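You operate a simulated robot arm through the tools that you are given. There is no shell and no other tool. Be economical: measure what you need, move in short steps, check, and stop when the job is done.

You run a simulated robot arm. Do the job below in one go: nothing can be reset, and whatever is moved stays where it is left.

TASK
Test lamp A on the gear model: 6 V goes on the orange mat, else in the middle grey tray.
Fine: lamp in the yellow tray, yellow lever on and left on, crank at least a turn.

The check looks at the end state, three seconds after you hand in, the way a careful person would. Anything else that was tipped, shoved, dropped, spilled or broken makes it a failure.

THE ROBOT
A 6-joint arm with a two-finger parallel gripper, fixed in place. Base frame: the origin is at the foot of the arm, x ahead of it, y to its left, z up; the work surface is at about z = 0. Lengths are in m, angles in rad, forces in N, time in s.
With the tool pointing down near the work surface it reaches from about 0.12 to 0.5 m from the base axis. Its first joint turns from -1.257 to 1.257 rad. Payload 0.65 kg.
The tool frame sits at the grasp point between the pads (the TCP): z along the fingers, y along the line on which they close. The tips reach 0.025 m beyond it. Largest opening 0.076 m; finger width 0.018, thickness 0.01; the body of the gripper, 0.036 by 0.078 m, starts 0.045 m behind the TCP.
Orientation is that of the tool frame in the base frame, as a unit quaternion [w, x, y, z]. With the fingers straight down and closing along the base's y, the tool's x points along the base's -x, its y along +y and its z along -z.

THE INTERFACE
- The arm moves only by the tool apply_moves. Its argument "increments" is a list of rows, each an object of numbers (a shift or turn left out is 0, a gripper value left out holds the last): "dx", "dy", "dz": the shift along the tool's x, y, z in units of 20 mm (1.0 is 20 mm); "wx", "wy", "wz": the turn, a rotation vector about the tool's x, y, z in units of 8 degrees (1.0 is 8 degrees). In form: [{"dx": .., "dy": .., "dz": .., "wx": .., "wy": .., "wz": ..}, ...]. A call has 1 to 20 rows; each row shifts and turns the commanded pose from where the row before left it, along the tool's axes as they then stand. "fingers" is the closure in counts, from 0 (fully open) to 255 (shut), set as the call begins (left out, the last holds). A call with a number of a shift or a turn outside -1 to 1 is refused whole. Each row takes 0.2 s and may step no farther than 0.05 m and 0.15 rad from the row before; otherwise, or with a gripper value out of range, the whole call is refused. Where a pose cannot be reached the arm comes as near as it can. A force on the tool above 90 N (or 10 N above the force at the start of the call, whichever is more), or a blocked arm, ends the call early, and 0.2 s more pass. The fingers move at their own pace (about 0.108 m/s each) and stop on an object; they squeeze with about 40 N. The grip force told is the motor's: it shows also when the fingers shut on nothing. Time passes only in rows, and 0.2 s behind the last, so rows that do not move let the fingers close. It gives the time, the measured TCP pose, the force on the tool (base axes), the opening and the grip force at its end, in the units of the frame above (readings bear some noise), and new pictures: "show" is both (left out), scene, wrist or none.
- Cameras (640 x 400 px; columns grow to the right, rows downward): "scene" is fixed at [0.0433, 0.2683, 0.4384]; the picture's right is [-0.89, -0.46, 0.00], its down [-0.19, 0.37, -0.91] and it looks along [0.41, -0.81, -0.42] (base axes); focal length 237 px, centre (320, 200). "wrist" rides on the gripper at [0.058, 0.011, -0.081] in the tool frame; the picture's right is [-0.18, 0.98, 0.00], its down [-0.75, -0.14, -0.64] and it looks along [-0.63, -0.12, 0.77] (tool axes); focal length 243 px, centre (320, 200). There is no depth. A picture from a camera that has moved, and an enlarged one, comes with that camera's place and axes in the base frame and with its lens. The place of the scene camera against the robot may be out by one fixed shift of up to 0.025 m in any direction.
- enlarge(camera, box): a new picture of the part [left, top, right, bottom] of that camera's present view, enlarged. No time passes.
- hand_in(): hands the job in; it is judged then, once.

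Go step by step. Nothing tells you positions but the pictures and the camera data: compare them with the known pose of the tool, close in by small moves and look again before you grip or let go. The budget is 120 turns and 170 pictures, counting those below and the enlarged ones. Unless the task says otherwise, let go and move clear before handing in, and close with one line.

The tools are called after "Call:" as a command line: name --argument value ..., lists and objects as JSON in quotes. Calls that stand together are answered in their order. apply_moves: Moves the arm, as the interface text tells. Its arguments: {"type":"object","properties":{"increments":{"type":"array"},"fingers":{"type":"number"},"show":{"type":"string","enum":["both","scene","wrist","none"]}},"required":["increments"]} The other tools are called the same way: enlarge (camera, box) takes an enlarged picture of a part of a camera's view; hand_in () hands the job in.

At the start:

```text
t: 0.0
tcp_pos: [0.1772, -0.2227, 0.3766]
ee_rot: [0.0, -0.001, 1.0, 0.0]
wrist_force: [-0.2, -0.7, 0.3]
width: 0.0761
gripper_force: 0.0
```

scene: 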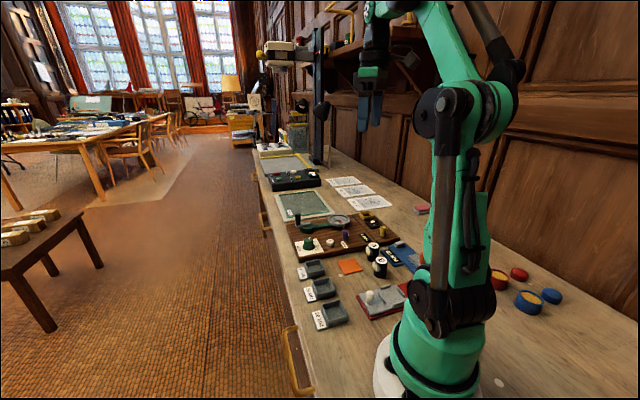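
wrist: 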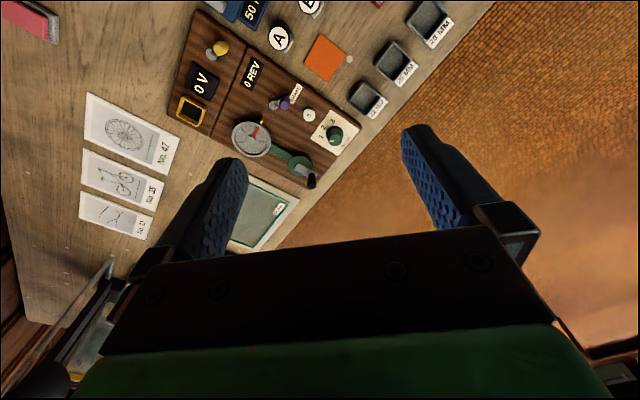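

I see a wooden gear model board, lamps A and B, an orange mat, and three grey trays. I'll enlarge both views to read details.

Call:
enlarge --camera "wrist" --box '[160, 0, 480, 200]'

Call:
enlarge --camera "scene" --box '[260, 190, 440, 330]'

```text
2.00 times, centred on (320, 100) of wrist
camera zoom: at [0.1182, -0.2122, 0.4561], right [0.18, 0.98, 0.0], down [0.75, -0.14, 0.64], along [0.63, -0.12, -0.77], focal length 485 px, centre (320, 400)
```

zoom: 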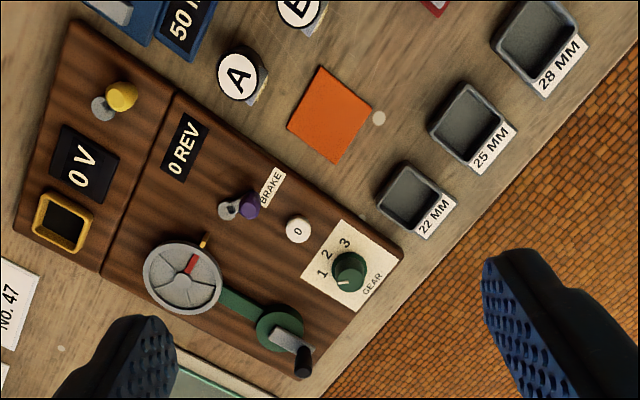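

```text
2.86 times, centred on (350, 260) of scene
camera zoom: at [0.0433, 0.2683, 0.4384], right [-0.89, -0.46, 0.0], down [-0.19, 0.37, -0.91], along [0.41, -0.81, -0.42], focal length 678 px, centre (234, 29)
```

zoom: 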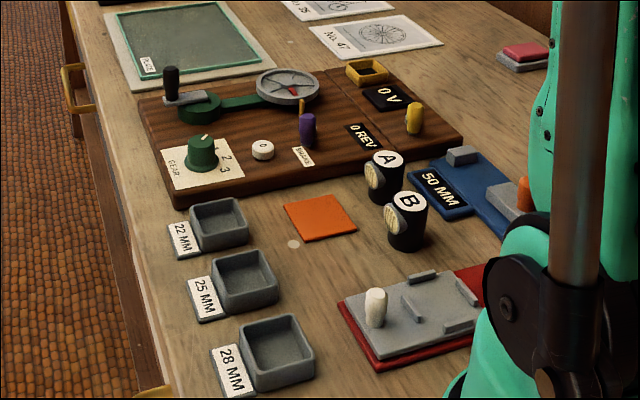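

Estimated from the wrist view: lamp A at (0.15,-0.28), yellow tray (0.23,-0.46), yellow lever (0.15,-0.36), crank handle (0.39,-0.28), mat (0.195,-0.22). I'll go lower above lamp A for a better look.

Call:
apply_moves --increments '[{"dx": 0.15, "dy": -0.35, "dz": 0.9}, {"dx": 0.15, "dy": -0.35, "dz": 0.9}, {"dx": 0.15, "dy": -0.35, "dz": 0.9}, {"dx": 0.15, "dy": -0.35, "dz": 0.9}, {"dx": 0.15, "dy": -0.35, "dz": 0.9}, {"dx": 0.15, "dy": -0.35, "dz": 0.9}, {"dx": 0.15, "dy": -0.35, "dz": 0.9}, {"dx": 0.15, "dy": -0.35, "dz": 0.9}, {}]'

```text
t: 2.0
tcp_pos: [0.1539, -0.2785, 0.2331]
ee_rot: [0.0, 0.001, 1.0, 0.0]
wrist_force: [0.1, 0.2, -0.2]
width: 0.0761
gripper_force: 0.0
camera wrist: at [0.0936, -0.2684, 0.3119], right [0.18, 0.98, 0.0], down [0.75, -0.14, 0.64], along [0.63, -0.12, -0.77], focal length 243 px, centre (320, 200)
```

scene: 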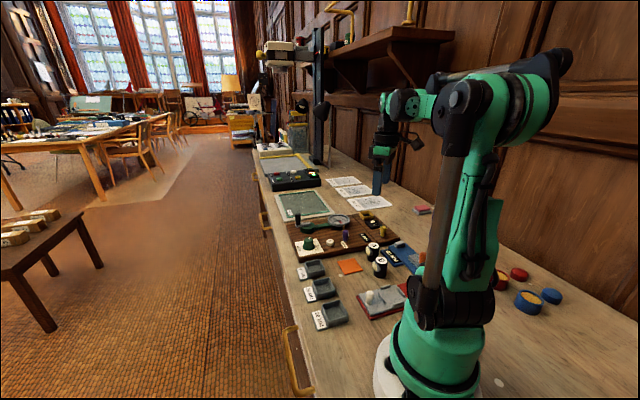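
wrist: 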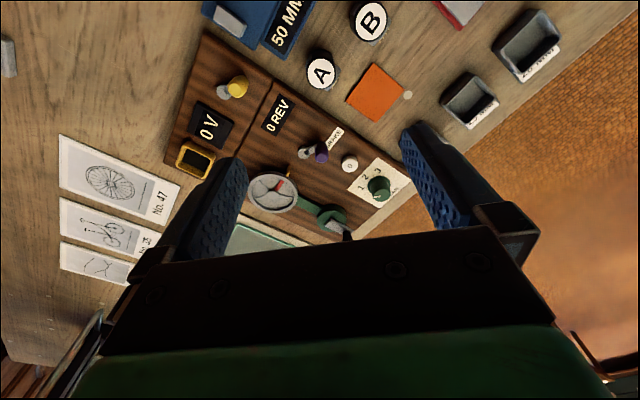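

Lamp A triangulates to about (0.153,-0.279), top near z 0.035. I'll look closer at the model and lamp.

Call:
enlarge --camera "wrist" --box '[150, 20, 410, 240]'

Call:
enlarge --camera "scene" --box '[290, 200, 430, 290]'

```text
1.82 times, centred on (280, 130) of wrist
camera zoom: at [0.0936, -0.2684, 0.3119], right [0.18, 0.98, 0.0], down [0.75, -0.14, 0.64], along [0.63, -0.12, -0.77], focal length 441 px, centre (393, 327)
```

zoom: 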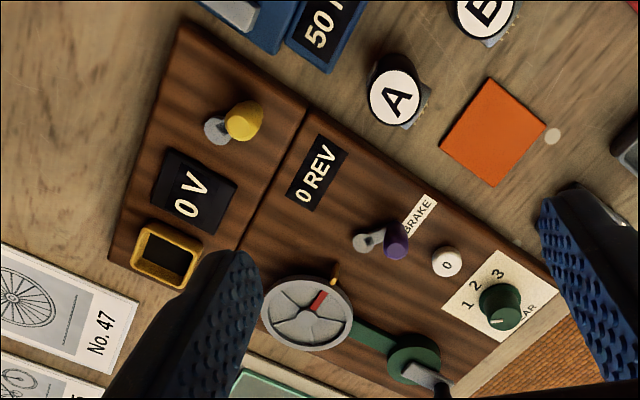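

```text
4.44 times, centred on (360, 245) of scene
camera zoom: at [0.0433, 0.2683, 0.4384], right [-0.89, -0.46, 0.0], down [-0.19, 0.37, -0.91], along [0.41, -0.81, -0.42], focal length 1055 px, centre (142, 0)
```

zoom: 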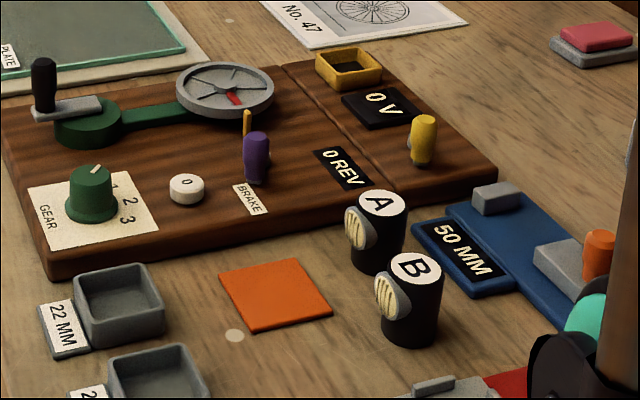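

Lamp A is a roughly 33 mm cylinder with a lens facing (+x,+y); lamp B stands next to it. I'll turn the gripper so the pads avoid the lens and B, partly close it, and descend to z≈0.12.

Call:
apply_moves --increments '[{"wz": -0.9, "dz": 0.62}, {"wz": -0.9, "dz": 0.62}, {"wz": -0.9, "dz": 0.62}, {"wz": -0.9, "dz": 0.62}, {"wz": -0.9, "dz": 0.62}, {"wz": -0.9, "dz": 0.62}, {"wz": -0.9, "dz": 0.62}, {"wz": -0.9, "dz": 0.62}, {"wz": -0.9, "dz": 0.62}, {}]' --fingers 75

```text
t: 4.2
tcp_pos: [0.1533, -0.2795, 0.1202]
ee_rot: [0.0, -0.536, 0.844, 0.0]
wrist_force: [-0.8, -1.2, -0.4]
width: 0.0538
gripper_force: 0.0
camera wrist: at [0.1173, -0.3277, 0.2006], right [-0.81, 0.58, 0.0], down [0.45, 0.62, 0.64], along [0.38, 0.52, -0.77], focal length 243 px, centre (320, 200)
```

scene: 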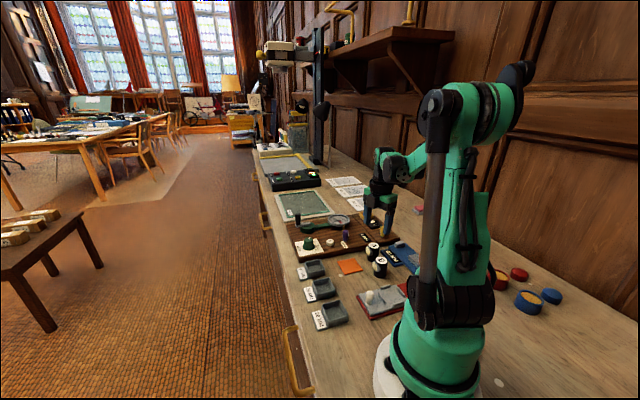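
wrist: 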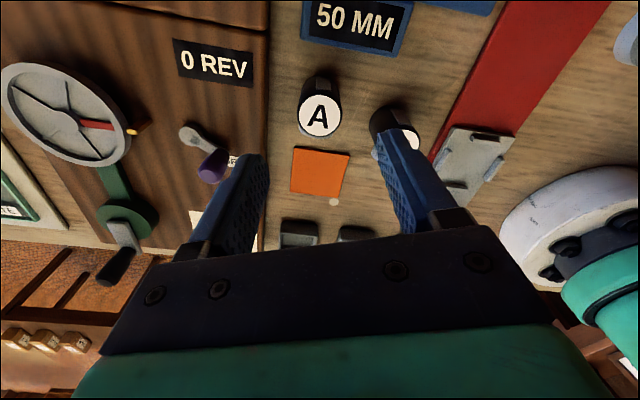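

The gripper is centred over lamp A (0.153,-0.279). I'll descend part way and look.

Call:
apply_moves --increments '[{"dz": 0.7}, {"dz": 0.7}, {"dz": 0.7}, {}]'

Call:
enlarge --camera "scene" --box '[320, 180, 440, 290]'

```text
t: 5.2
tcp_pos: [0.153, -0.279, 0.0785]
ee_rot: [0.0, -0.536, 0.844, 0.0]
wrist_force: [0.8, 0.4, 0.0]
width: 0.0537
gripper_force: 0.0
camera wrist: at [0.1173, -0.3272, 0.1579], right [-0.81, 0.58, 0.0], down [0.45, 0.62, 0.64], along [0.38, 0.52, -0.77], focal length 243 px, centre (320, 200)
```

scene: 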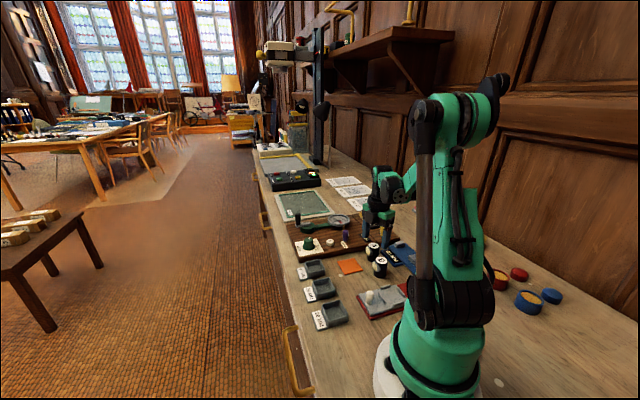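
wrist: 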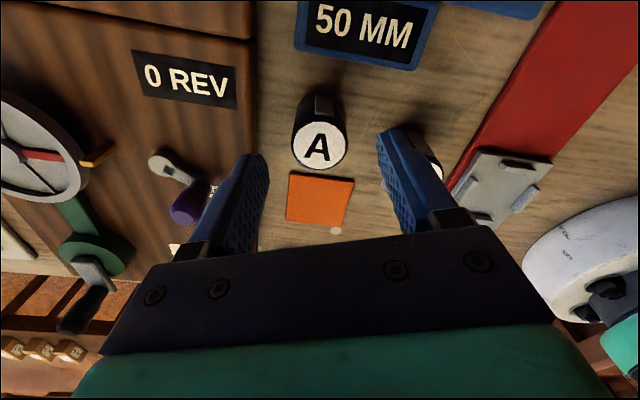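

```text
3.64 times, centred on (380, 235) of scene
camera zoom: at [0.0433, 0.2683, 0.4384], right [-0.89, -0.46, 0.0], down [-0.19, 0.37, -0.91], along [0.41, -0.81, -0.42], focal length 863 px, centre (102, 73)
```

zoom: 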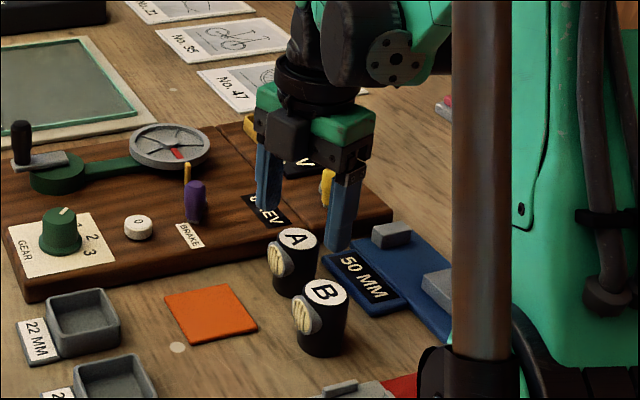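

Lamp A looks closer to (0.150,-0.280) with top near 0.047. I'll shift slightly, descend to z≈0.047 and check before gripping.

Call:
apply_moves --increments '[{"dx": 0.1, "dy": 0.09, "dz": 0.5}, {"dz": 0.55}, {"dz": 0.5}, {}]' --show "wrist"

Call:
enlarge --camera "scene" --box '[330, 190, 430, 290]'

```text
t: 6.2
tcp_pos: [0.151, -0.2789, 0.0486]
ee_rot: [0.001, -0.536, 0.844, 0.0]
wrist_force: [0.6, -0.6, 0.1]
width: 0.0539
gripper_force: 0.0
camera wrist: at [0.1151, -0.3277, 0.128], right [-0.81, 0.58, 0.0], down [0.45, 0.62, 0.64], along [0.38, 0.52, -0.77], focal length 243 px, centre (320, 200)
```

wrist: 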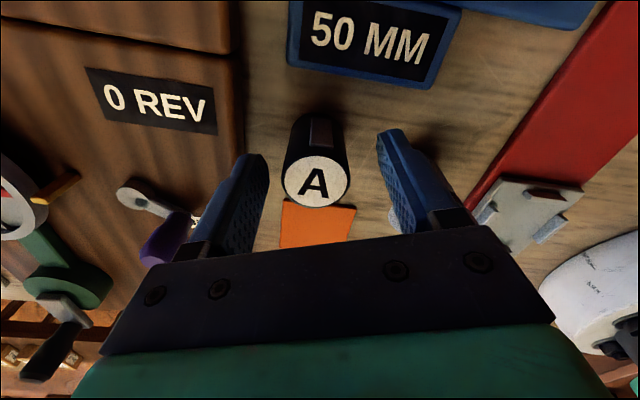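

```text
4.00 times, centred on (380, 240) of scene
camera zoom: at [0.0433, 0.2683, 0.4384], right [-0.89, -0.46, 0.0], down [-0.19, 0.37, -0.91], along [0.41, -0.81, -0.42], focal length 950 px, centre (80, 40)
```

zoom: 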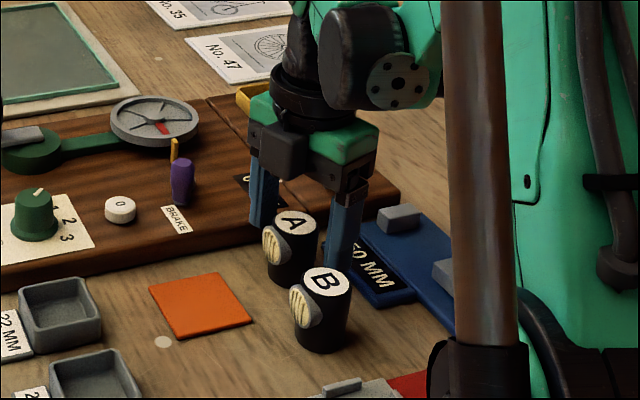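

Lamp A sits centred between the fingers. Closing now.

Call:
apply_moves --increments '[{}, {}, {}, {}]' --fingers 255 --show "wrist"

```text
t: 7.2
tcp_pos: [0.1495, -0.2782, 0.0484]
ee_rot: [0.0, -0.536, 0.844, 0.001]
wrist_force: [-1.0, 0.0, 4.9]
width: 0.0291
gripper_force: 39.9
camera wrist: at [0.115, -0.3277, 0.1282], right [-0.81, 0.58, 0.0], down [0.45, 0.62, 0.64], along [0.38, 0.52, -0.77], focal length 243 px, centre (320, 200)
```

wrist: 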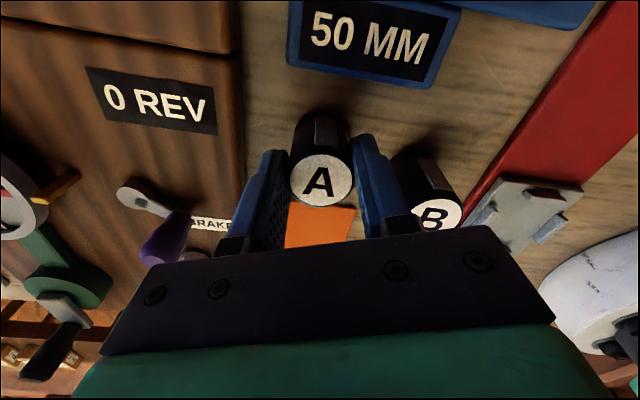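

Gripped at 29 mm width. Lifting straight up.

Call:
apply_moves --increments '[{"dz": -0.4}, {"dz": -0.8}, {"dz": -1}, {"dz": -1}, {"dz": -1}, {"dz": -0.8}, {}]'

Call:
enlarge --camera "scene" --box '[330, 150, 430, 250]'

```text
t: 8.8
tcp_pos: [0.1502, -0.2806, 0.148]
ee_rot: [0.0, -0.536, 0.844, 0.001]
wrist_force: [0.4, -0.1, 0.2]
width: 0.029
gripper_force: 39.8
camera wrist: at [0.1144, -0.3281, 0.2273], right [-0.81, 0.58, 0.0], down [0.45, 0.62, 0.64], along [0.38, 0.52, -0.77], focal length 243 px, centre (320, 200)
```

scene: 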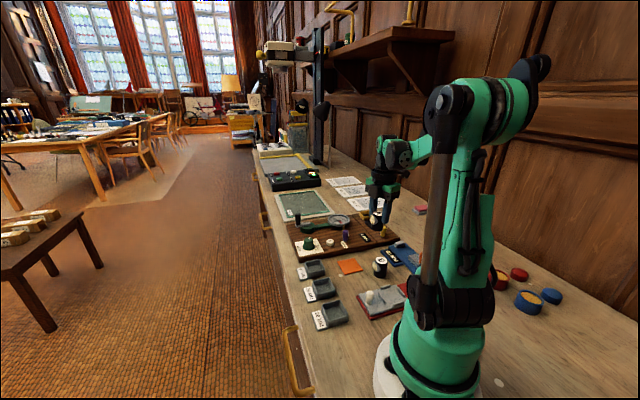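
wrist: 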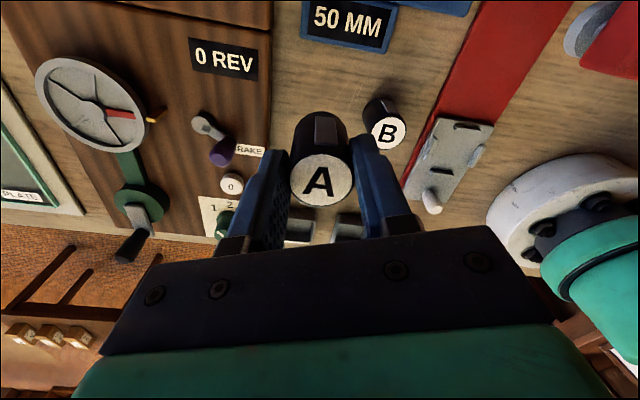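

```text
4.00 times, centred on (380, 200) of scene
camera zoom: at [0.0433, 0.2683, 0.4384], right [-0.89, -0.46, 0.0], down [-0.19, 0.37, -0.91], along [0.41, -0.81, -0.42], focal length 950 px, centre (80, 200)
```

zoom: 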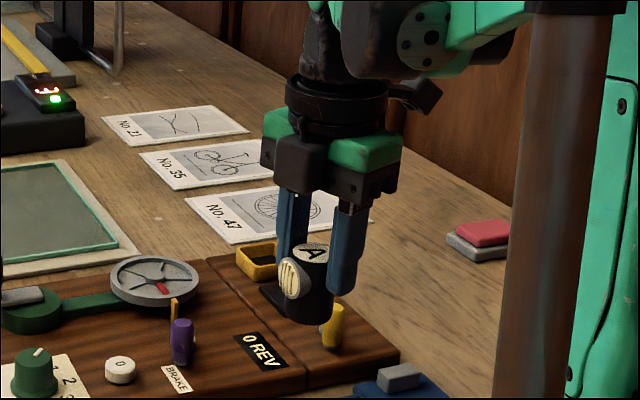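

Lamp is held upright. Let me look at the lamp's rear feature and the tray.

Call:
enlarge --camera "wrist" --box '[240, 80, 400, 220]'

Call:
enlarge --camera "scene" --box '[365, 195, 445, 250]'

```text
2.86 times, centred on (320, 150) of wrist
camera zoom: at [0.1144, -0.3281, 0.2273], right [-0.81, 0.58, 0.0], down [0.45, 0.62, 0.64], along [0.38, 0.52, -0.77], focal length 693 px, centre (320, 343)
```

zoom: 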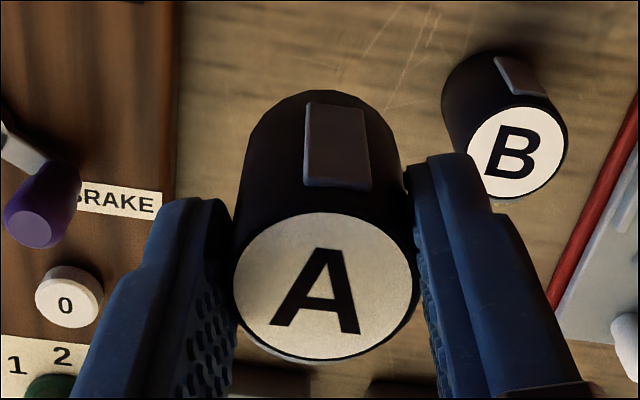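

```text
7.27 times, centred on (405, 222) of scene
camera zoom: at [0.0433, 0.2683, 0.4384], right [-0.89, -0.46, 0.0], down [-0.19, 0.37, -0.91], along [0.41, -0.81, -0.42], focal length 1727 px, centre (-298, 36)
```

zoom: 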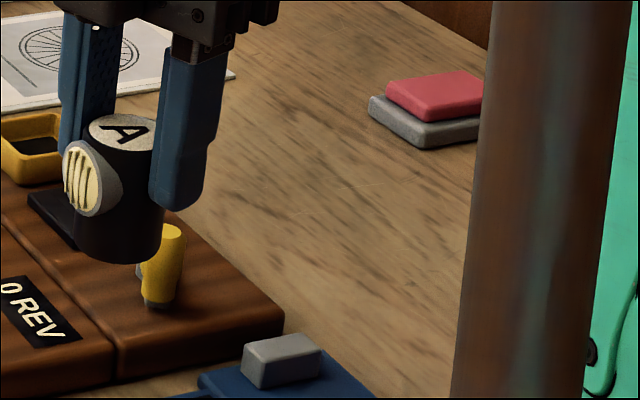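

Lamp A held cleanly. Tray estimated at (0.230,-0.464), rim z≈0.026. I'll carry the lamp at height toward just short of it and look.

Call:
apply_moves --increments '[{"dx": 0.73, "dy": -0.86}, {"dx": 0.73, "dy": -0.86}, {"dx": 0.73, "dy": -0.86}, {"dx": 0.73, "dy": -0.86}, {"dx": 0.73, "dy": -0.86}, {"dx": 0.73, "dy": -0.86}, {"dx": 0.73, "dy": -0.86}, {"dx": 0.73, "dy": -0.86}, {}]'

Call:
enlarge --camera "scene" --box '[320, 170, 420, 260]'

```text
t: 10.8
tcp_pos: [0.2182, -0.4313, 0.147]
ee_rot: [0.0, -0.536, 0.844, 0.0]
wrist_force: [0.8, 1.0, -0.5]
width: 0.0291
gripper_force: 39.8
out of reach, approached as far as the arm can: row 8
camera wrist: at [0.1834, -0.4797, 0.2265], right [-0.81, 0.58, 0.0], down [0.45, 0.62, 0.64], along [0.38, 0.52, -0.77], focal length 243 px, centre (320, 200)
```

scene: 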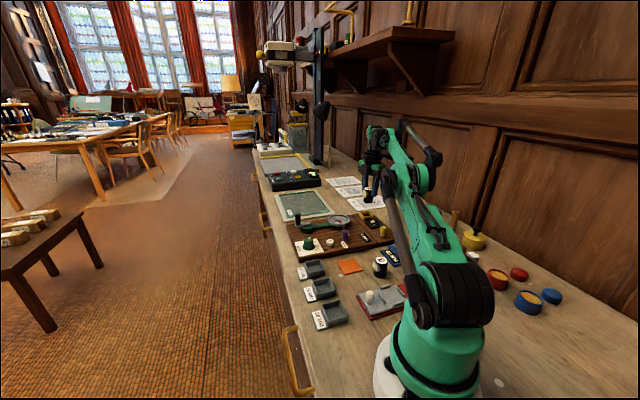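
wrist: 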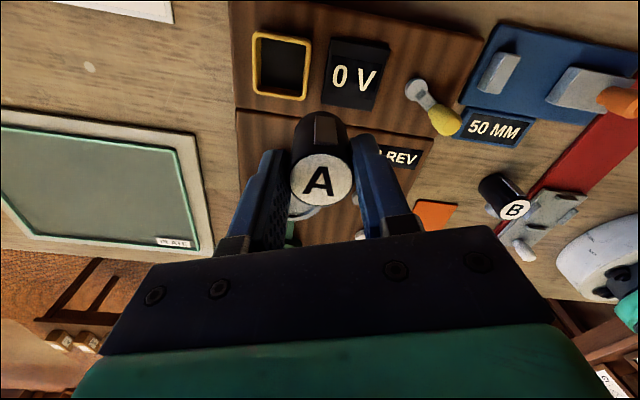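

```text
4.44 times, centred on (370, 215) of scene
camera zoom: at [0.0433, 0.2683, 0.4384], right [-0.89, -0.46, 0.0], down [-0.19, 0.37, -0.91], along [0.41, -0.81, -0.42], focal length 1055 px, centre (98, 133)
```

zoom: 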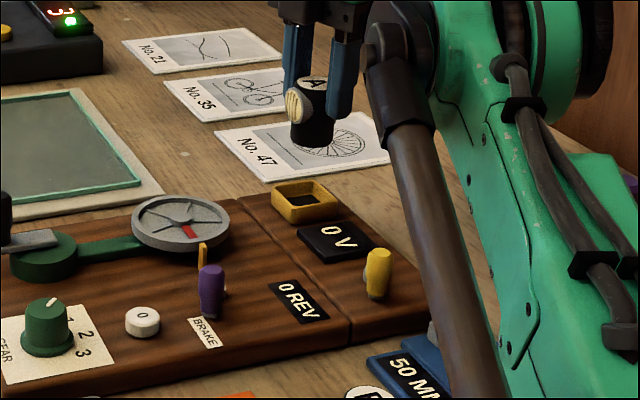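

The tray is confirmed at (0.230,-0.4645); reach ran out at this height. I'll lower to z≈0.10 and see whether reach improves.

Call:
apply_moves --increments '[{"dz": 0.8}, {"dz": 0.8}, {"dz": 0.8}, {}]' --show "none"

```text
t: 11.8
tcp_pos: [0.2187, -0.4299, 0.0985]
ee_rot: [0.0, -0.535, 0.845, 0.0]
wrist_force: [-0.8, 0.1, -0.4]
width: 0.0293
gripper_force: 40.3
```

Now I try extending to over the tray at this height.

Call:
apply_moves --increments '[{"dx": 0.43, "dy": -0.41}, {"dx": 0.43, "dy": -0.41}, {"dx": 0.43, "dy": -0.41}, {}]' --show "wrist"

```text
t: 12.8
tcp_pos: [0.2222, -0.4412, 0.0984]
ee_rot: [0.0, -0.536, 0.844, 0.0]
wrist_force: [0.6, -1.0, -0.7]
width: 0.0287
gripper_force: 39.8
out of reach, approached as far as the arm can: row 2, 3
camera wrist: at [0.1871, -0.49, 0.1777], right [-0.81, 0.58, 0.0], down [0.45, 0.62, 0.64], along [0.38, 0.52, -0.77], focal length 243 px, centre (320, 200)
```

wrist: 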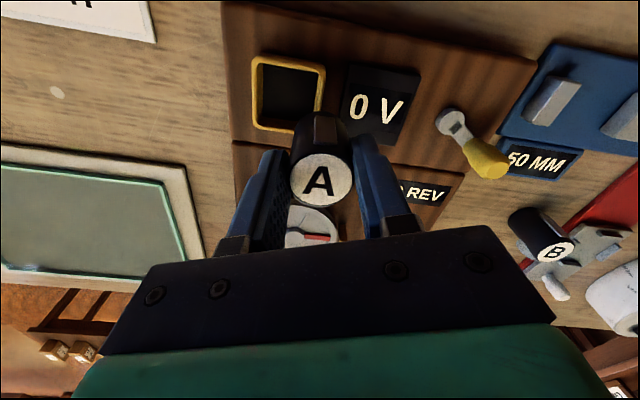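

Reach ends about 2 cm short with the tool vertical. Tilting the tool about 7° outward will gain it; a released lamp will right itself from so slight a tilt.

Call:
apply_moves --increments '[{"wx": 0.34, "wy": 0.27}, {"wx": 0.34, "wy": 0.27}, {}]' --show "none"

```text
t: 13.6
tcp_pos: [0.2218, -0.4416, 0.0989]
ee_rot: [-0.006, -0.536, 0.842, -0.061]
wrist_force: [0.7, 0.5, -0.7]
width: 0.0292
gripper_force: 40.0
```

Tilted correctly. Now shift the lamp's foot over the tray centre.

Call:
apply_moves --increments '[{"dx": 0.32, "dy": -0.31, "dz": 0.05}, {"dx": 0.32, "dy": -0.31, "dz": 0.05}, {}]' --show "wrist"

Call:
enlarge --camera "scene" --box '[340, 170, 420, 240]'

```text
t: 14.4
tcp_pos: [0.2279, -0.4589, 0.0979]
ee_rot: [-0.006, -0.535, 0.842, -0.061]
wrist_force: [0.2, 0.5, 0.4]
width: 0.0289
gripper_force: 39.8
camera wrist: at [0.1878, -0.4982, 0.1802], right [-0.81, 0.58, -0.11], down [0.41, 0.69, 0.59], along [0.42, 0.44, -0.8], focal length 243 px, centre (320, 200)
```

wrist: 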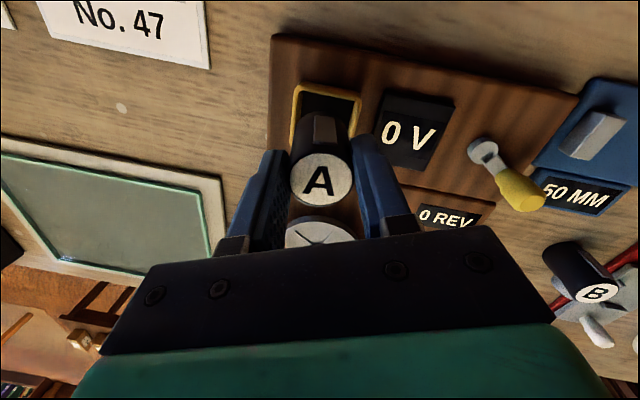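

```text
5.71 times, centred on (380, 205) of scene
camera zoom: at [0.0433, 0.2683, 0.4384], right [-0.89, -0.46, 0.0], down [-0.19, 0.37, -0.91], along [0.41, -0.81, -0.42], focal length 1357 px, centre (-23, 171)
```

zoom: 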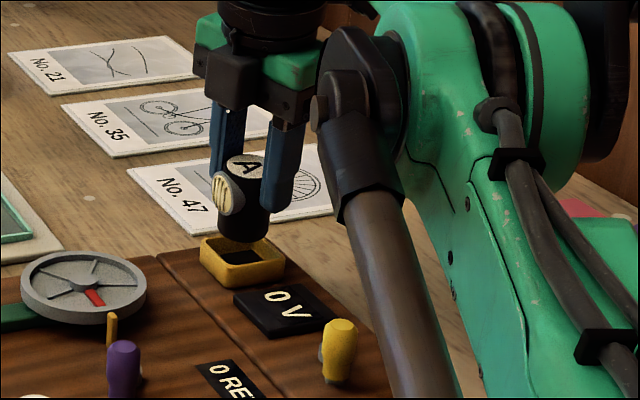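

The lamp foot is over the tray. I'll descend about 18 mm and check.

Call:
apply_moves --increments '[{"dx": -0.034, "dy": 0.043, "dz": 0.45}, {"dx": -0.034, "dy": 0.043, "dz": 0.45}, {}]' --show "wrist"

Call:
enlarge --camera "scene" --box '[350, 180, 410, 230]'

```text
t: 15.2
tcp_pos: [0.2278, -0.4586, 0.0801]
ee_rot: [-0.006, -0.535, 0.843, -0.061]
wrist_force: [-0.4, -0.8, -0.7]
width: 0.0288
gripper_force: 40.1
camera wrist: at [0.1877, -0.4984, 0.1622], right [-0.81, 0.58, -0.11], down [0.41, 0.69, 0.59], along [0.42, 0.44, -0.8], focal length 243 px, centre (320, 200)
```

wrist: 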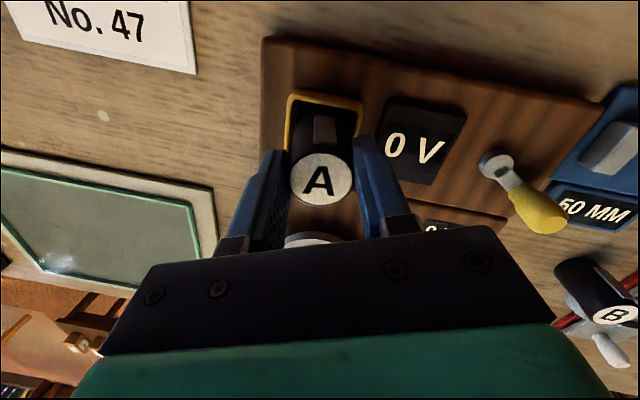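

```text
8.00 times, centred on (380, 205) of scene
camera zoom: at [0.0433, 0.2683, 0.4384], right [-0.89, -0.46, 0.0], down [-0.19, 0.37, -0.91], along [0.41, -0.81, -0.42], focal length 1899 px, centre (-160, 160)
```

zoom: 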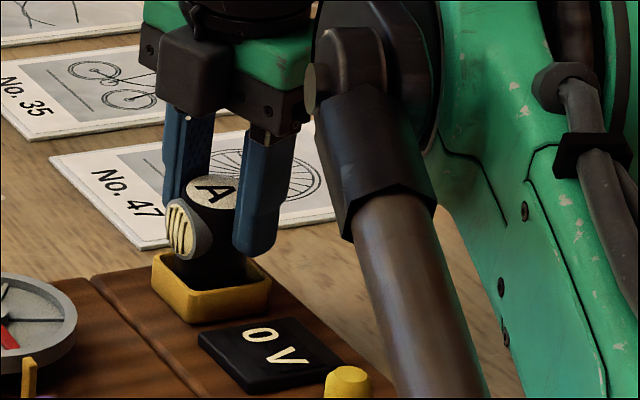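

Aligned in the tray. Continue down gently in small steps until contact.

Call:
apply_moves --increments '[{"dx": -0.015, "dy": 0.019, "dz": 0.2}, {"dx": -0.015, "dy": 0.019, "dz": 0.2}, {}]' --show "wrist"

Call:
enlarge --camera "scene" --box '[350, 180, 410, 230]'

```text
t: 16.0
tcp_pos: [0.2285, -0.4593, 0.0748]
ee_rot: [-0.007, -0.535, 0.843, -0.061]
wrist_force: [-4.7, -5.9, 70.5]
width: 0.0289
gripper_force: 39.9
camera wrist: at [0.188, -0.4986, 0.156], right [-0.81, 0.58, -0.11], down [0.41, 0.69, 0.59], along [0.42, 0.43, -0.8], focal length 243 px, centre (320, 200)
```

wrist: 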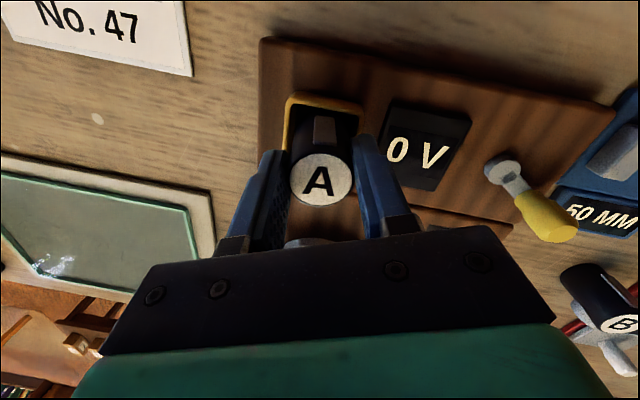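

```text
8.00 times, centred on (380, 205) of scene
camera zoom: at [0.0432, 0.2685, 0.4382], right [-0.89, -0.46, 0.0], down [-0.19, 0.37, -0.91], along [0.41, -0.81, -0.42], focal length 1899 px, centre (-160, 160)
```

zoom: 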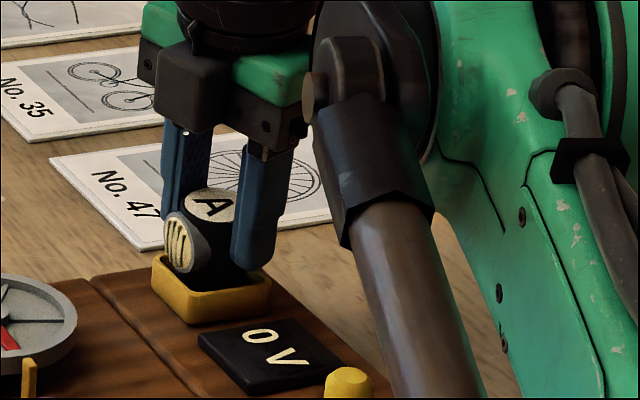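

Contact (70 N). I'll ease up 2 mm and look closely whether the lamp is on the floor or its lens is on the rim.

Call:
apply_moves --increments '[{"dx": 0.009, "dy": -0.012, "dz": -0.12}, {}]' --show "none"

Call:
enlarge --camera "scene" --box '[365, 198, 390, 222]'

Call:
enlarge --camera "wrist" --box '[270, 80, 370, 220]'

```text
t: 16.6
tcp_pos: [0.2265, -0.4581, 0.0742]
ee_rot: [-0.006, -0.534, 0.843, -0.061]
wrist_force: [-5.0, -13.4, 9.0]
width: 0.0287
gripper_force: 40.0
```

```text
16.00 times, centred on (378, 210) of scene
camera zoom: at [0.0433, 0.2683, 0.4383], right [-0.89, -0.46, 0.0], down [-0.19, 0.37, -0.91], along [0.41, -0.81, -0.42], focal length 3799 px, centre (-600, 40)
```

zoom: 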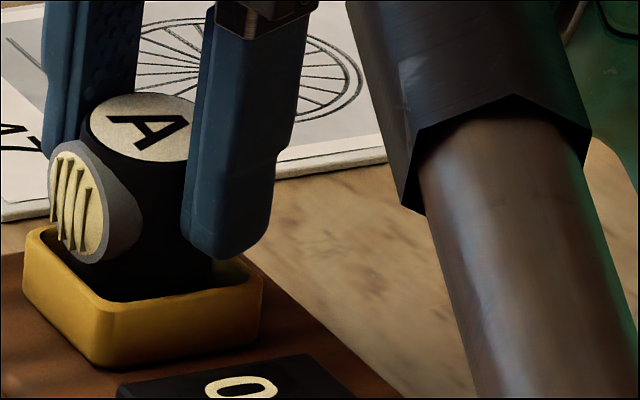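

```text
2.86 times, centred on (320, 150) of wrist
camera zoom: at [0.1878, -0.4983, 0.1564], right [-0.81, 0.58, -0.11], down [0.42, 0.69, 0.59], along [0.42, 0.44, -0.8], focal length 693 px, centre (320, 343)
```

zoom: 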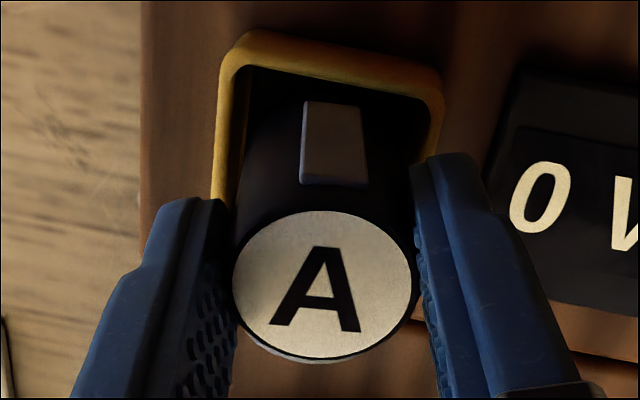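

The lamp is inside the tray with its lens above the rim. Release and withdraw along the tool axis.

Call:
apply_moves --increments '[{}, {}, {}]' --fingers 80 --show "wrist"

Call:
enlarge --camera "scene" --box '[350, 180, 410, 230]'

```text
t: 17.4
tcp_pos: [0.2281, -0.4577, 0.0737]
ee_rot: [-0.006, -0.535, 0.843, -0.06]
wrist_force: [0.1, 0.0, 0.1]
width: 0.0521
gripper_force: 0.0
camera wrist: at [0.1883, -0.498, 0.1569], right [-0.81, 0.58, -0.11], down [0.41, 0.69, 0.6], along [0.42, 0.44, -0.8], focal length 243 px, centre (320, 200)
```

wrist: 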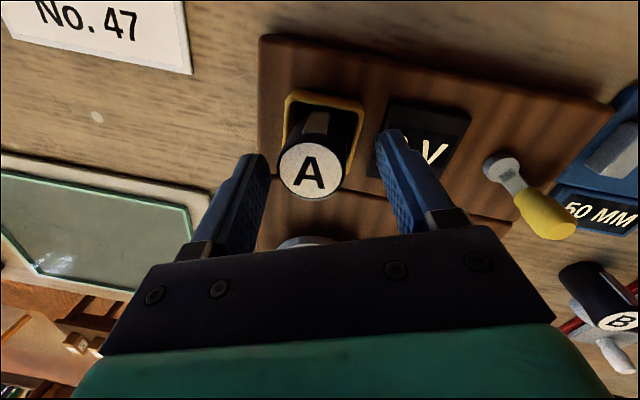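

```text
8.00 times, centred on (380, 205) of scene
camera zoom: at [0.0433, 0.2683, 0.4384], right [-0.89, -0.46, 0.0], down [-0.19, 0.37, -0.91], along [0.41, -0.81, -0.42], focal length 1899 px, centre (-160, 160)
```

zoom: 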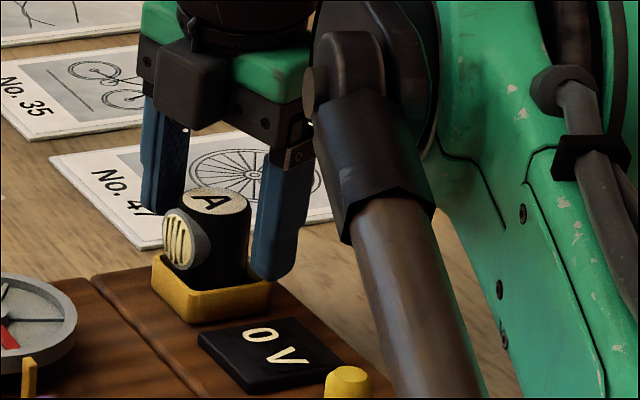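

The lamp sits upright in the tray and the display still shows 0 V. I'll retract upward.

Call:
apply_moves --increments '[{"dz": -0.5}, {"dz": -1}, {"dz": -1}, {"dz": -1}, {"wx": -0.34, "wy": -0.27}, {"wx": -0.34, "wy": -0.27}, {}]' --show "wrist"

Call:
enlarge --camera "scene" --box '[340, 180, 420, 250]'

```text
t: 19.0
tcp_pos: [0.2153, -0.4345, 0.1397]
ee_rot: [0.0, -0.536, 0.844, 0.0]
wrist_force: [0.3, 0.5, -0.6]
width: 0.052
gripper_force: 0.1
out of reach, approached as far as the arm can: row 5, 6
camera wrist: at [0.1807, -0.4833, 0.2192], right [-0.81, 0.58, 0.0], down [0.45, 0.62, 0.64], along [0.38, 0.52, -0.77], focal length 243 px, centre (320, 200)
```

wrist: 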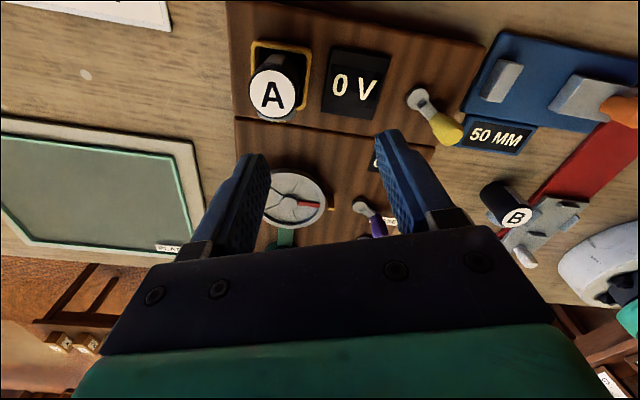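

```text
5.71 times, centred on (380, 215) of scene
camera zoom: at [0.0433, 0.2683, 0.4384], right [-0.89, -0.46, 0.0], down [-0.19, 0.37, -0.91], along [0.41, -0.81, -0.42], focal length 1357 px, centre (-23, 114)
```

zoom: 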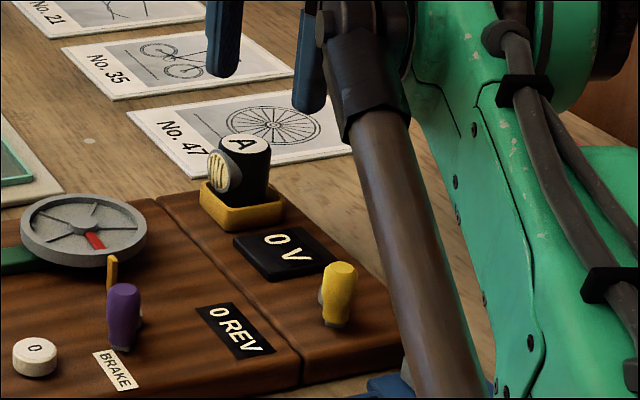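

Next I go near the yellow lever for a closer look at how it moves.

Call:
apply_moves --increments '[{"dx": -0.5, "dy": 0.79, "dz": 0.2}, {"dx": -0.5, "dy": 0.79, "dz": 0.2}, {"dx": -0.5, "dy": 0.79, "dz": 0.2}, {"dx": -0.5, "dy": 0.79, "dz": 0.2}, {"dx": -0.5, "dy": 0.79, "dz": 0.2}, {}]' --show "wrist"

Call:
enlarge --camera "wrist" --box '[200, 0, 440, 150]'

```text
t: 20.4
tcp_pos: [0.1658, -0.3549, 0.12]
ee_rot: [0.001, -0.535, 0.845, 0.001]
wrist_force: [-0.3, -0.2, 0.2]
width: 0.0519
gripper_force: 0.1
camera wrist: at [0.1302, -0.4053, 0.1994], right [-0.81, 0.58, 0.0], down [0.45, 0.62, 0.64], along [0.38, 0.52, -0.77], focal length 243 px, centre (320, 200)
```

wrist: 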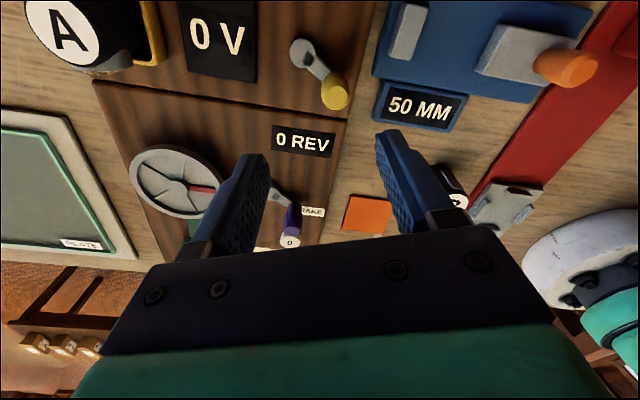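

```text
2.67 times, centred on (320, 75) of wrist
camera zoom: at [0.1302, -0.4053, 0.1994], right [-0.81, 0.58, 0.0], down [0.45, 0.62, 0.64], along [0.38, 0.52, -0.77], focal length 647 px, centre (320, 533)
```

zoom: 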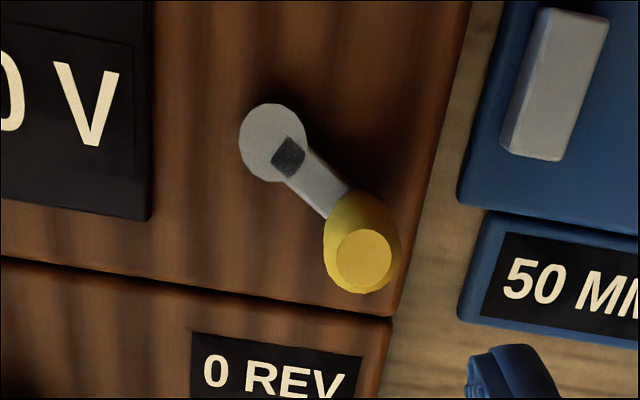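

It is a rotary lever: pivot at about (0.155,-0.391), upright knob at (0.149,-0.363), top z≈0.05. I'll close the fingers and come down beside the knob on its +x side to push it round the pivot.

Call:
apply_moves --increments '[{"dx": 0.22, "dy": -0.55}, {"dx": 0.21, "dy": -0.54}, {}, {"dz": 0.7}, {"dz": 0.7}, {}]' --fingers 255 --show "wrist"

Call:
enlarge --camera "scene" --box '[360, 190, 430, 250]'

```text
t: 21.8
tcp_pos: [0.1818, -0.3729, 0.0935]
ee_rot: [0.0, -0.536, 0.844, 0.0]
wrist_force: [-0.3, 0.0, -0.9]
width: 0.0001
gripper_force: 23.6
camera wrist: at [0.1458, -0.4221, 0.1717], right [-0.81, 0.58, 0.0], down [0.45, 0.62, 0.64], along [0.38, 0.52, -0.77], focal length 243 px, centre (320, 200)
```

wrist: 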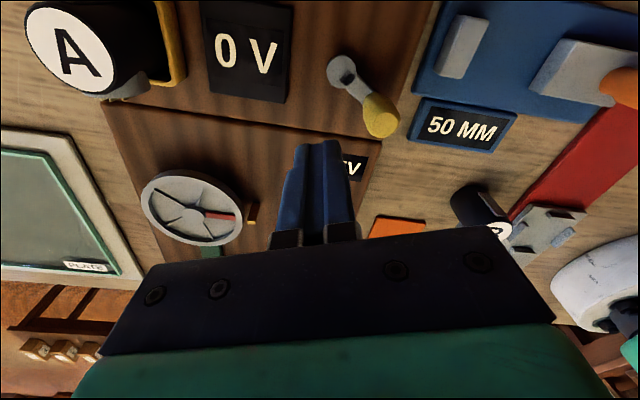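

```text
6.67 times, centred on (395, 220) of scene
camera zoom: at [0.0433, 0.2683, 0.4384], right [-0.89, -0.46, 0.0], down [-0.19, 0.37, -0.91], along [0.41, -0.81, -0.42], focal length 1583 px, centre (-180, 67)
```

zoom: 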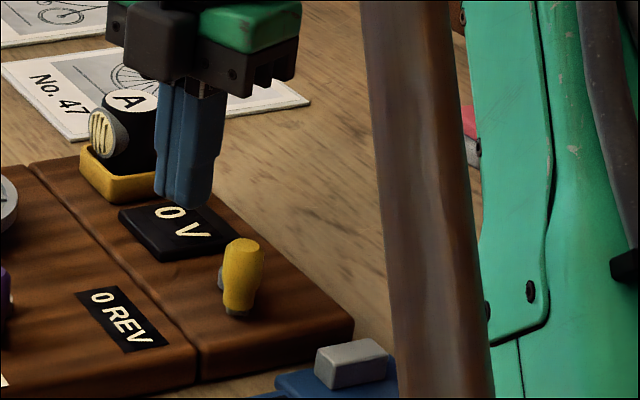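

Before pushing I want a clearer view of the lever geometry.

Call:
enlarge --camera "scene" --box '[387, 220, 405, 242]'

Call:
enlarge --camera "wrist" --box '[310, 40, 420, 150]'

```text
16.00 times, centred on (396, 231) of scene
camera zoom: at [0.0433, 0.2683, 0.4384], right [-0.89, -0.46, 0.0], down [-0.19, 0.37, -0.91], along [0.41, -0.81, -0.42], focal length 3799 px, centre (-896, -296)
```

zoom: 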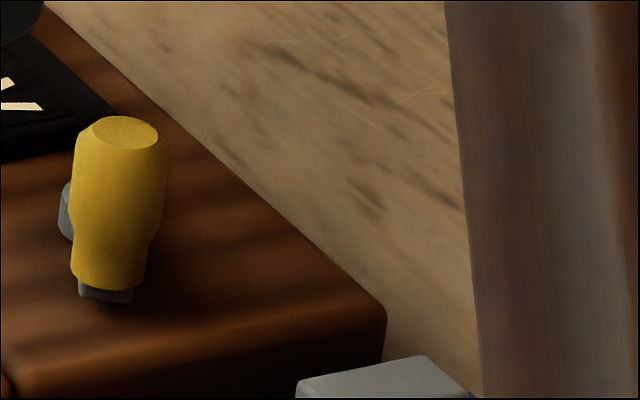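

```text
3.64 times, centred on (365, 95) of wrist
camera zoom: at [0.1458, -0.4221, 0.1717], right [-0.81, 0.58, 0.0], down [0.45, 0.62, 0.64], along [0.38, 0.52, -0.77], focal length 882 px, centre (156, 582)
```

zoom: 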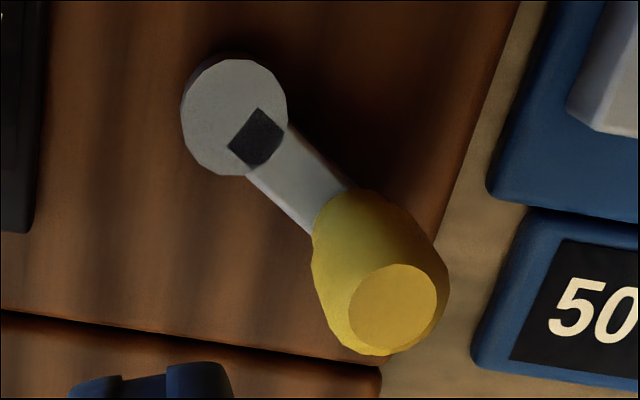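

Confirmed: flat arm with upright knob turning about a vertical pivot. Descend beside it and nudge up to the knob.

Call:
apply_moves --increments '[{"dz": 0.9}, {"dz": 0.9}, {}, {"dx": -0.02, "dy": 0.4}, {"dx": -0.02, "dy": 0.4}, {}]' --show "wrist"

```text
t: 23.2
tcp_pos: [0.167, -0.3659, 0.0559]
ee_rot: [0.001, -0.536, 0.844, 0.0]
wrist_force: [1.3, -2.3, -0.1]
width: 0.0001
gripper_force: 23.5
camera wrist: at [0.132, -0.4146, 0.1351], right [-0.81, 0.58, 0.0], down [0.45, 0.62, 0.64], along [0.38, 0.52, -0.77], focal length 243 px, centre (320, 200)
```

wrist: 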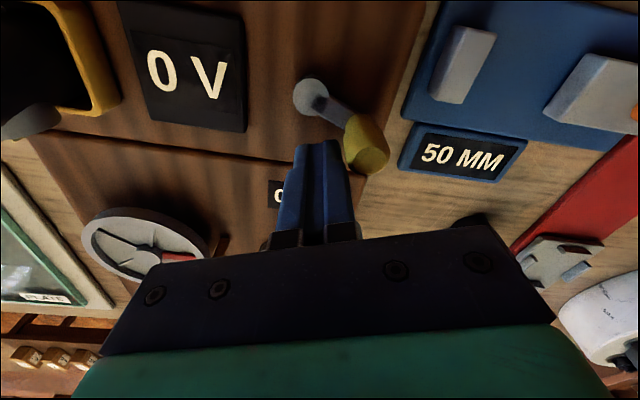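

Touching the knob. Now push it a little and watch.

Call:
apply_moves --increments '[{"dy": 0.38}, {"dx": 0.14, "dy": 0.35}, {}]' --show "wrist"

```text
t: 24.0
tcp_pos: [0.1531, -0.3617, 0.0556]
ee_rot: [0.0, -0.536, 0.844, 0.0]
wrist_force: [-0.6, -0.4, 0.1]
width: 0.0
gripper_force: 23.5
camera wrist: at [0.118, -0.4108, 0.135], right [-0.81, 0.58, 0.0], down [0.45, 0.62, 0.64], along [0.38, 0.52, -0.77], focal length 243 px, centre (320, 200)
```

wrist: 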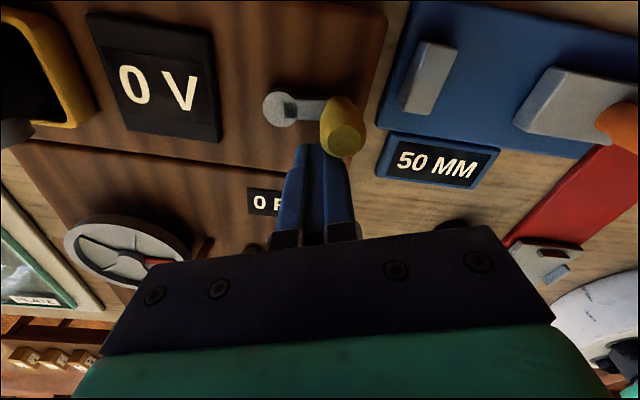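

The lever turns freely. Continue along the arc.

Call:
apply_moves --increments '[{"dx": 0.28, "dy": 0.3}, {"dx": 0.3, "dy": 0.22}, {}]' --show "wrist"

```text
t: 24.8
tcp_pos: [0.1411, -0.3671, 0.0558]
ee_rot: [0.001, -0.537, 0.843, 0.001]
wrist_force: [15.7, 14.1, 2.6]
width: 0.0
gripper_force: 23.0
camera wrist: at [0.1052, -0.4161, 0.1345], right [-0.81, 0.58, 0.0], down [0.44, 0.62, 0.65], along [0.38, 0.52, -0.76], focal length 243 px, centre (320, 200)
```

wrist: 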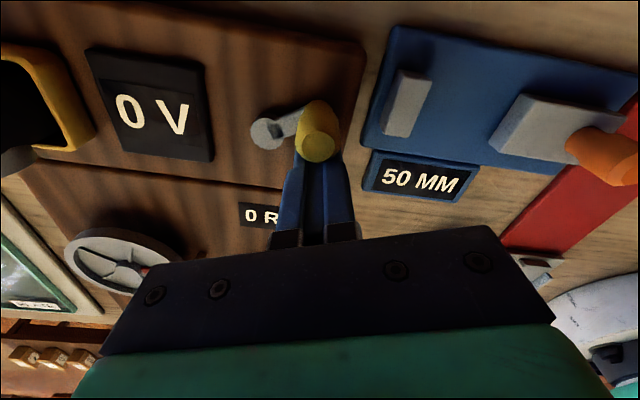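

Firm resistance (~21 N): the lever is at its end stop. Back off, lift, and look.

Call:
apply_moves --increments '[{"dx": -0.4, "dy": -0.35}, {"dx": -0.3, "dy": -0.3}, {"dz": -0.9}, {"dz": -0.9}, {"dz": -0.9}, {"dz": -0.5}, {}]'

Call:
enlarge --camera "wrist" --box '[140, 0, 400, 150]'

Call:
enlarge --camera "scene" --box '[290, 200, 420, 270]'

```text
t: 26.4
tcp_pos: [0.1575, -0.3617, 0.1201]
ee_rot: [0.0, -0.536, 0.844, -0.001]
wrist_force: [-0.3, -0.2, -0.1]
width: 0.0003
gripper_force: 23.8
camera wrist: at [0.1217, -0.4101, 0.1998], right [-0.81, 0.58, 0.0], down [0.45, 0.62, 0.64], along [0.38, 0.52, -0.77], focal length 243 px, centre (320, 200)
```

scene: 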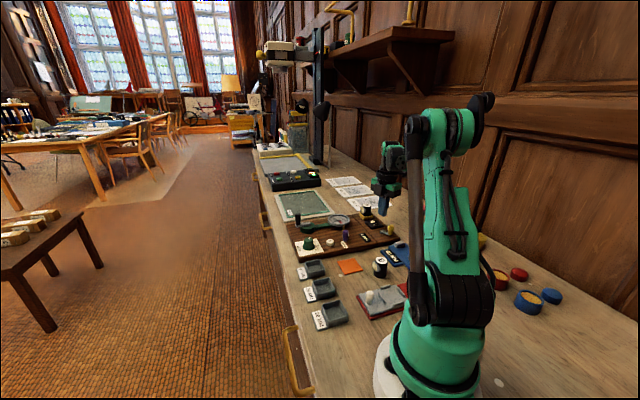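
wrist: 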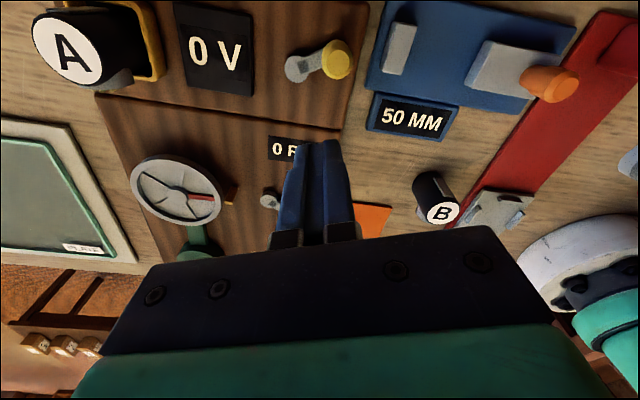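

```text
2.46 times, centred on (270, 75) of wrist
camera zoom: at [0.1217, -0.4101, 0.1998], right [-0.81, 0.58, 0.0], down [0.45, 0.62, 0.64], along [0.38, 0.52, -0.77], focal length 597 px, centre (443, 508)
```

zoom: 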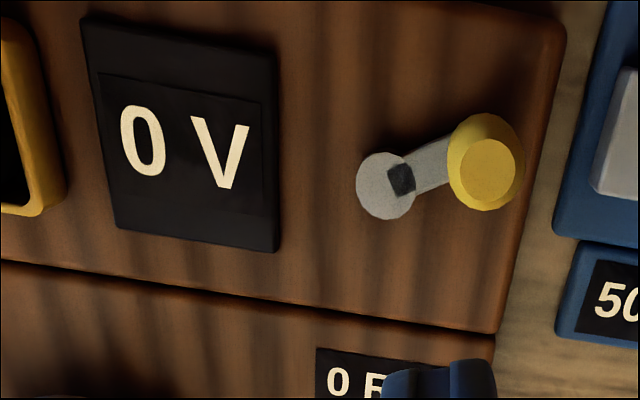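

```text
4.92 times, centred on (355, 235) of scene
camera zoom: at [0.0433, 0.2683, 0.4384], right [-0.89, -0.46, 0.0], down [-0.19, 0.37, -0.91], along [0.41, -0.81, -0.42], focal length 1169 px, centre (148, 28)
```

zoom: 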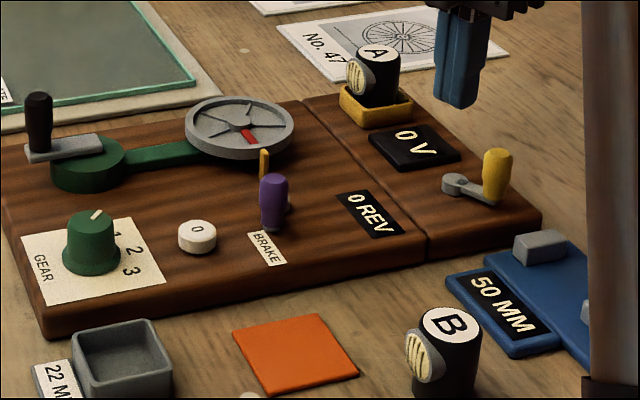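

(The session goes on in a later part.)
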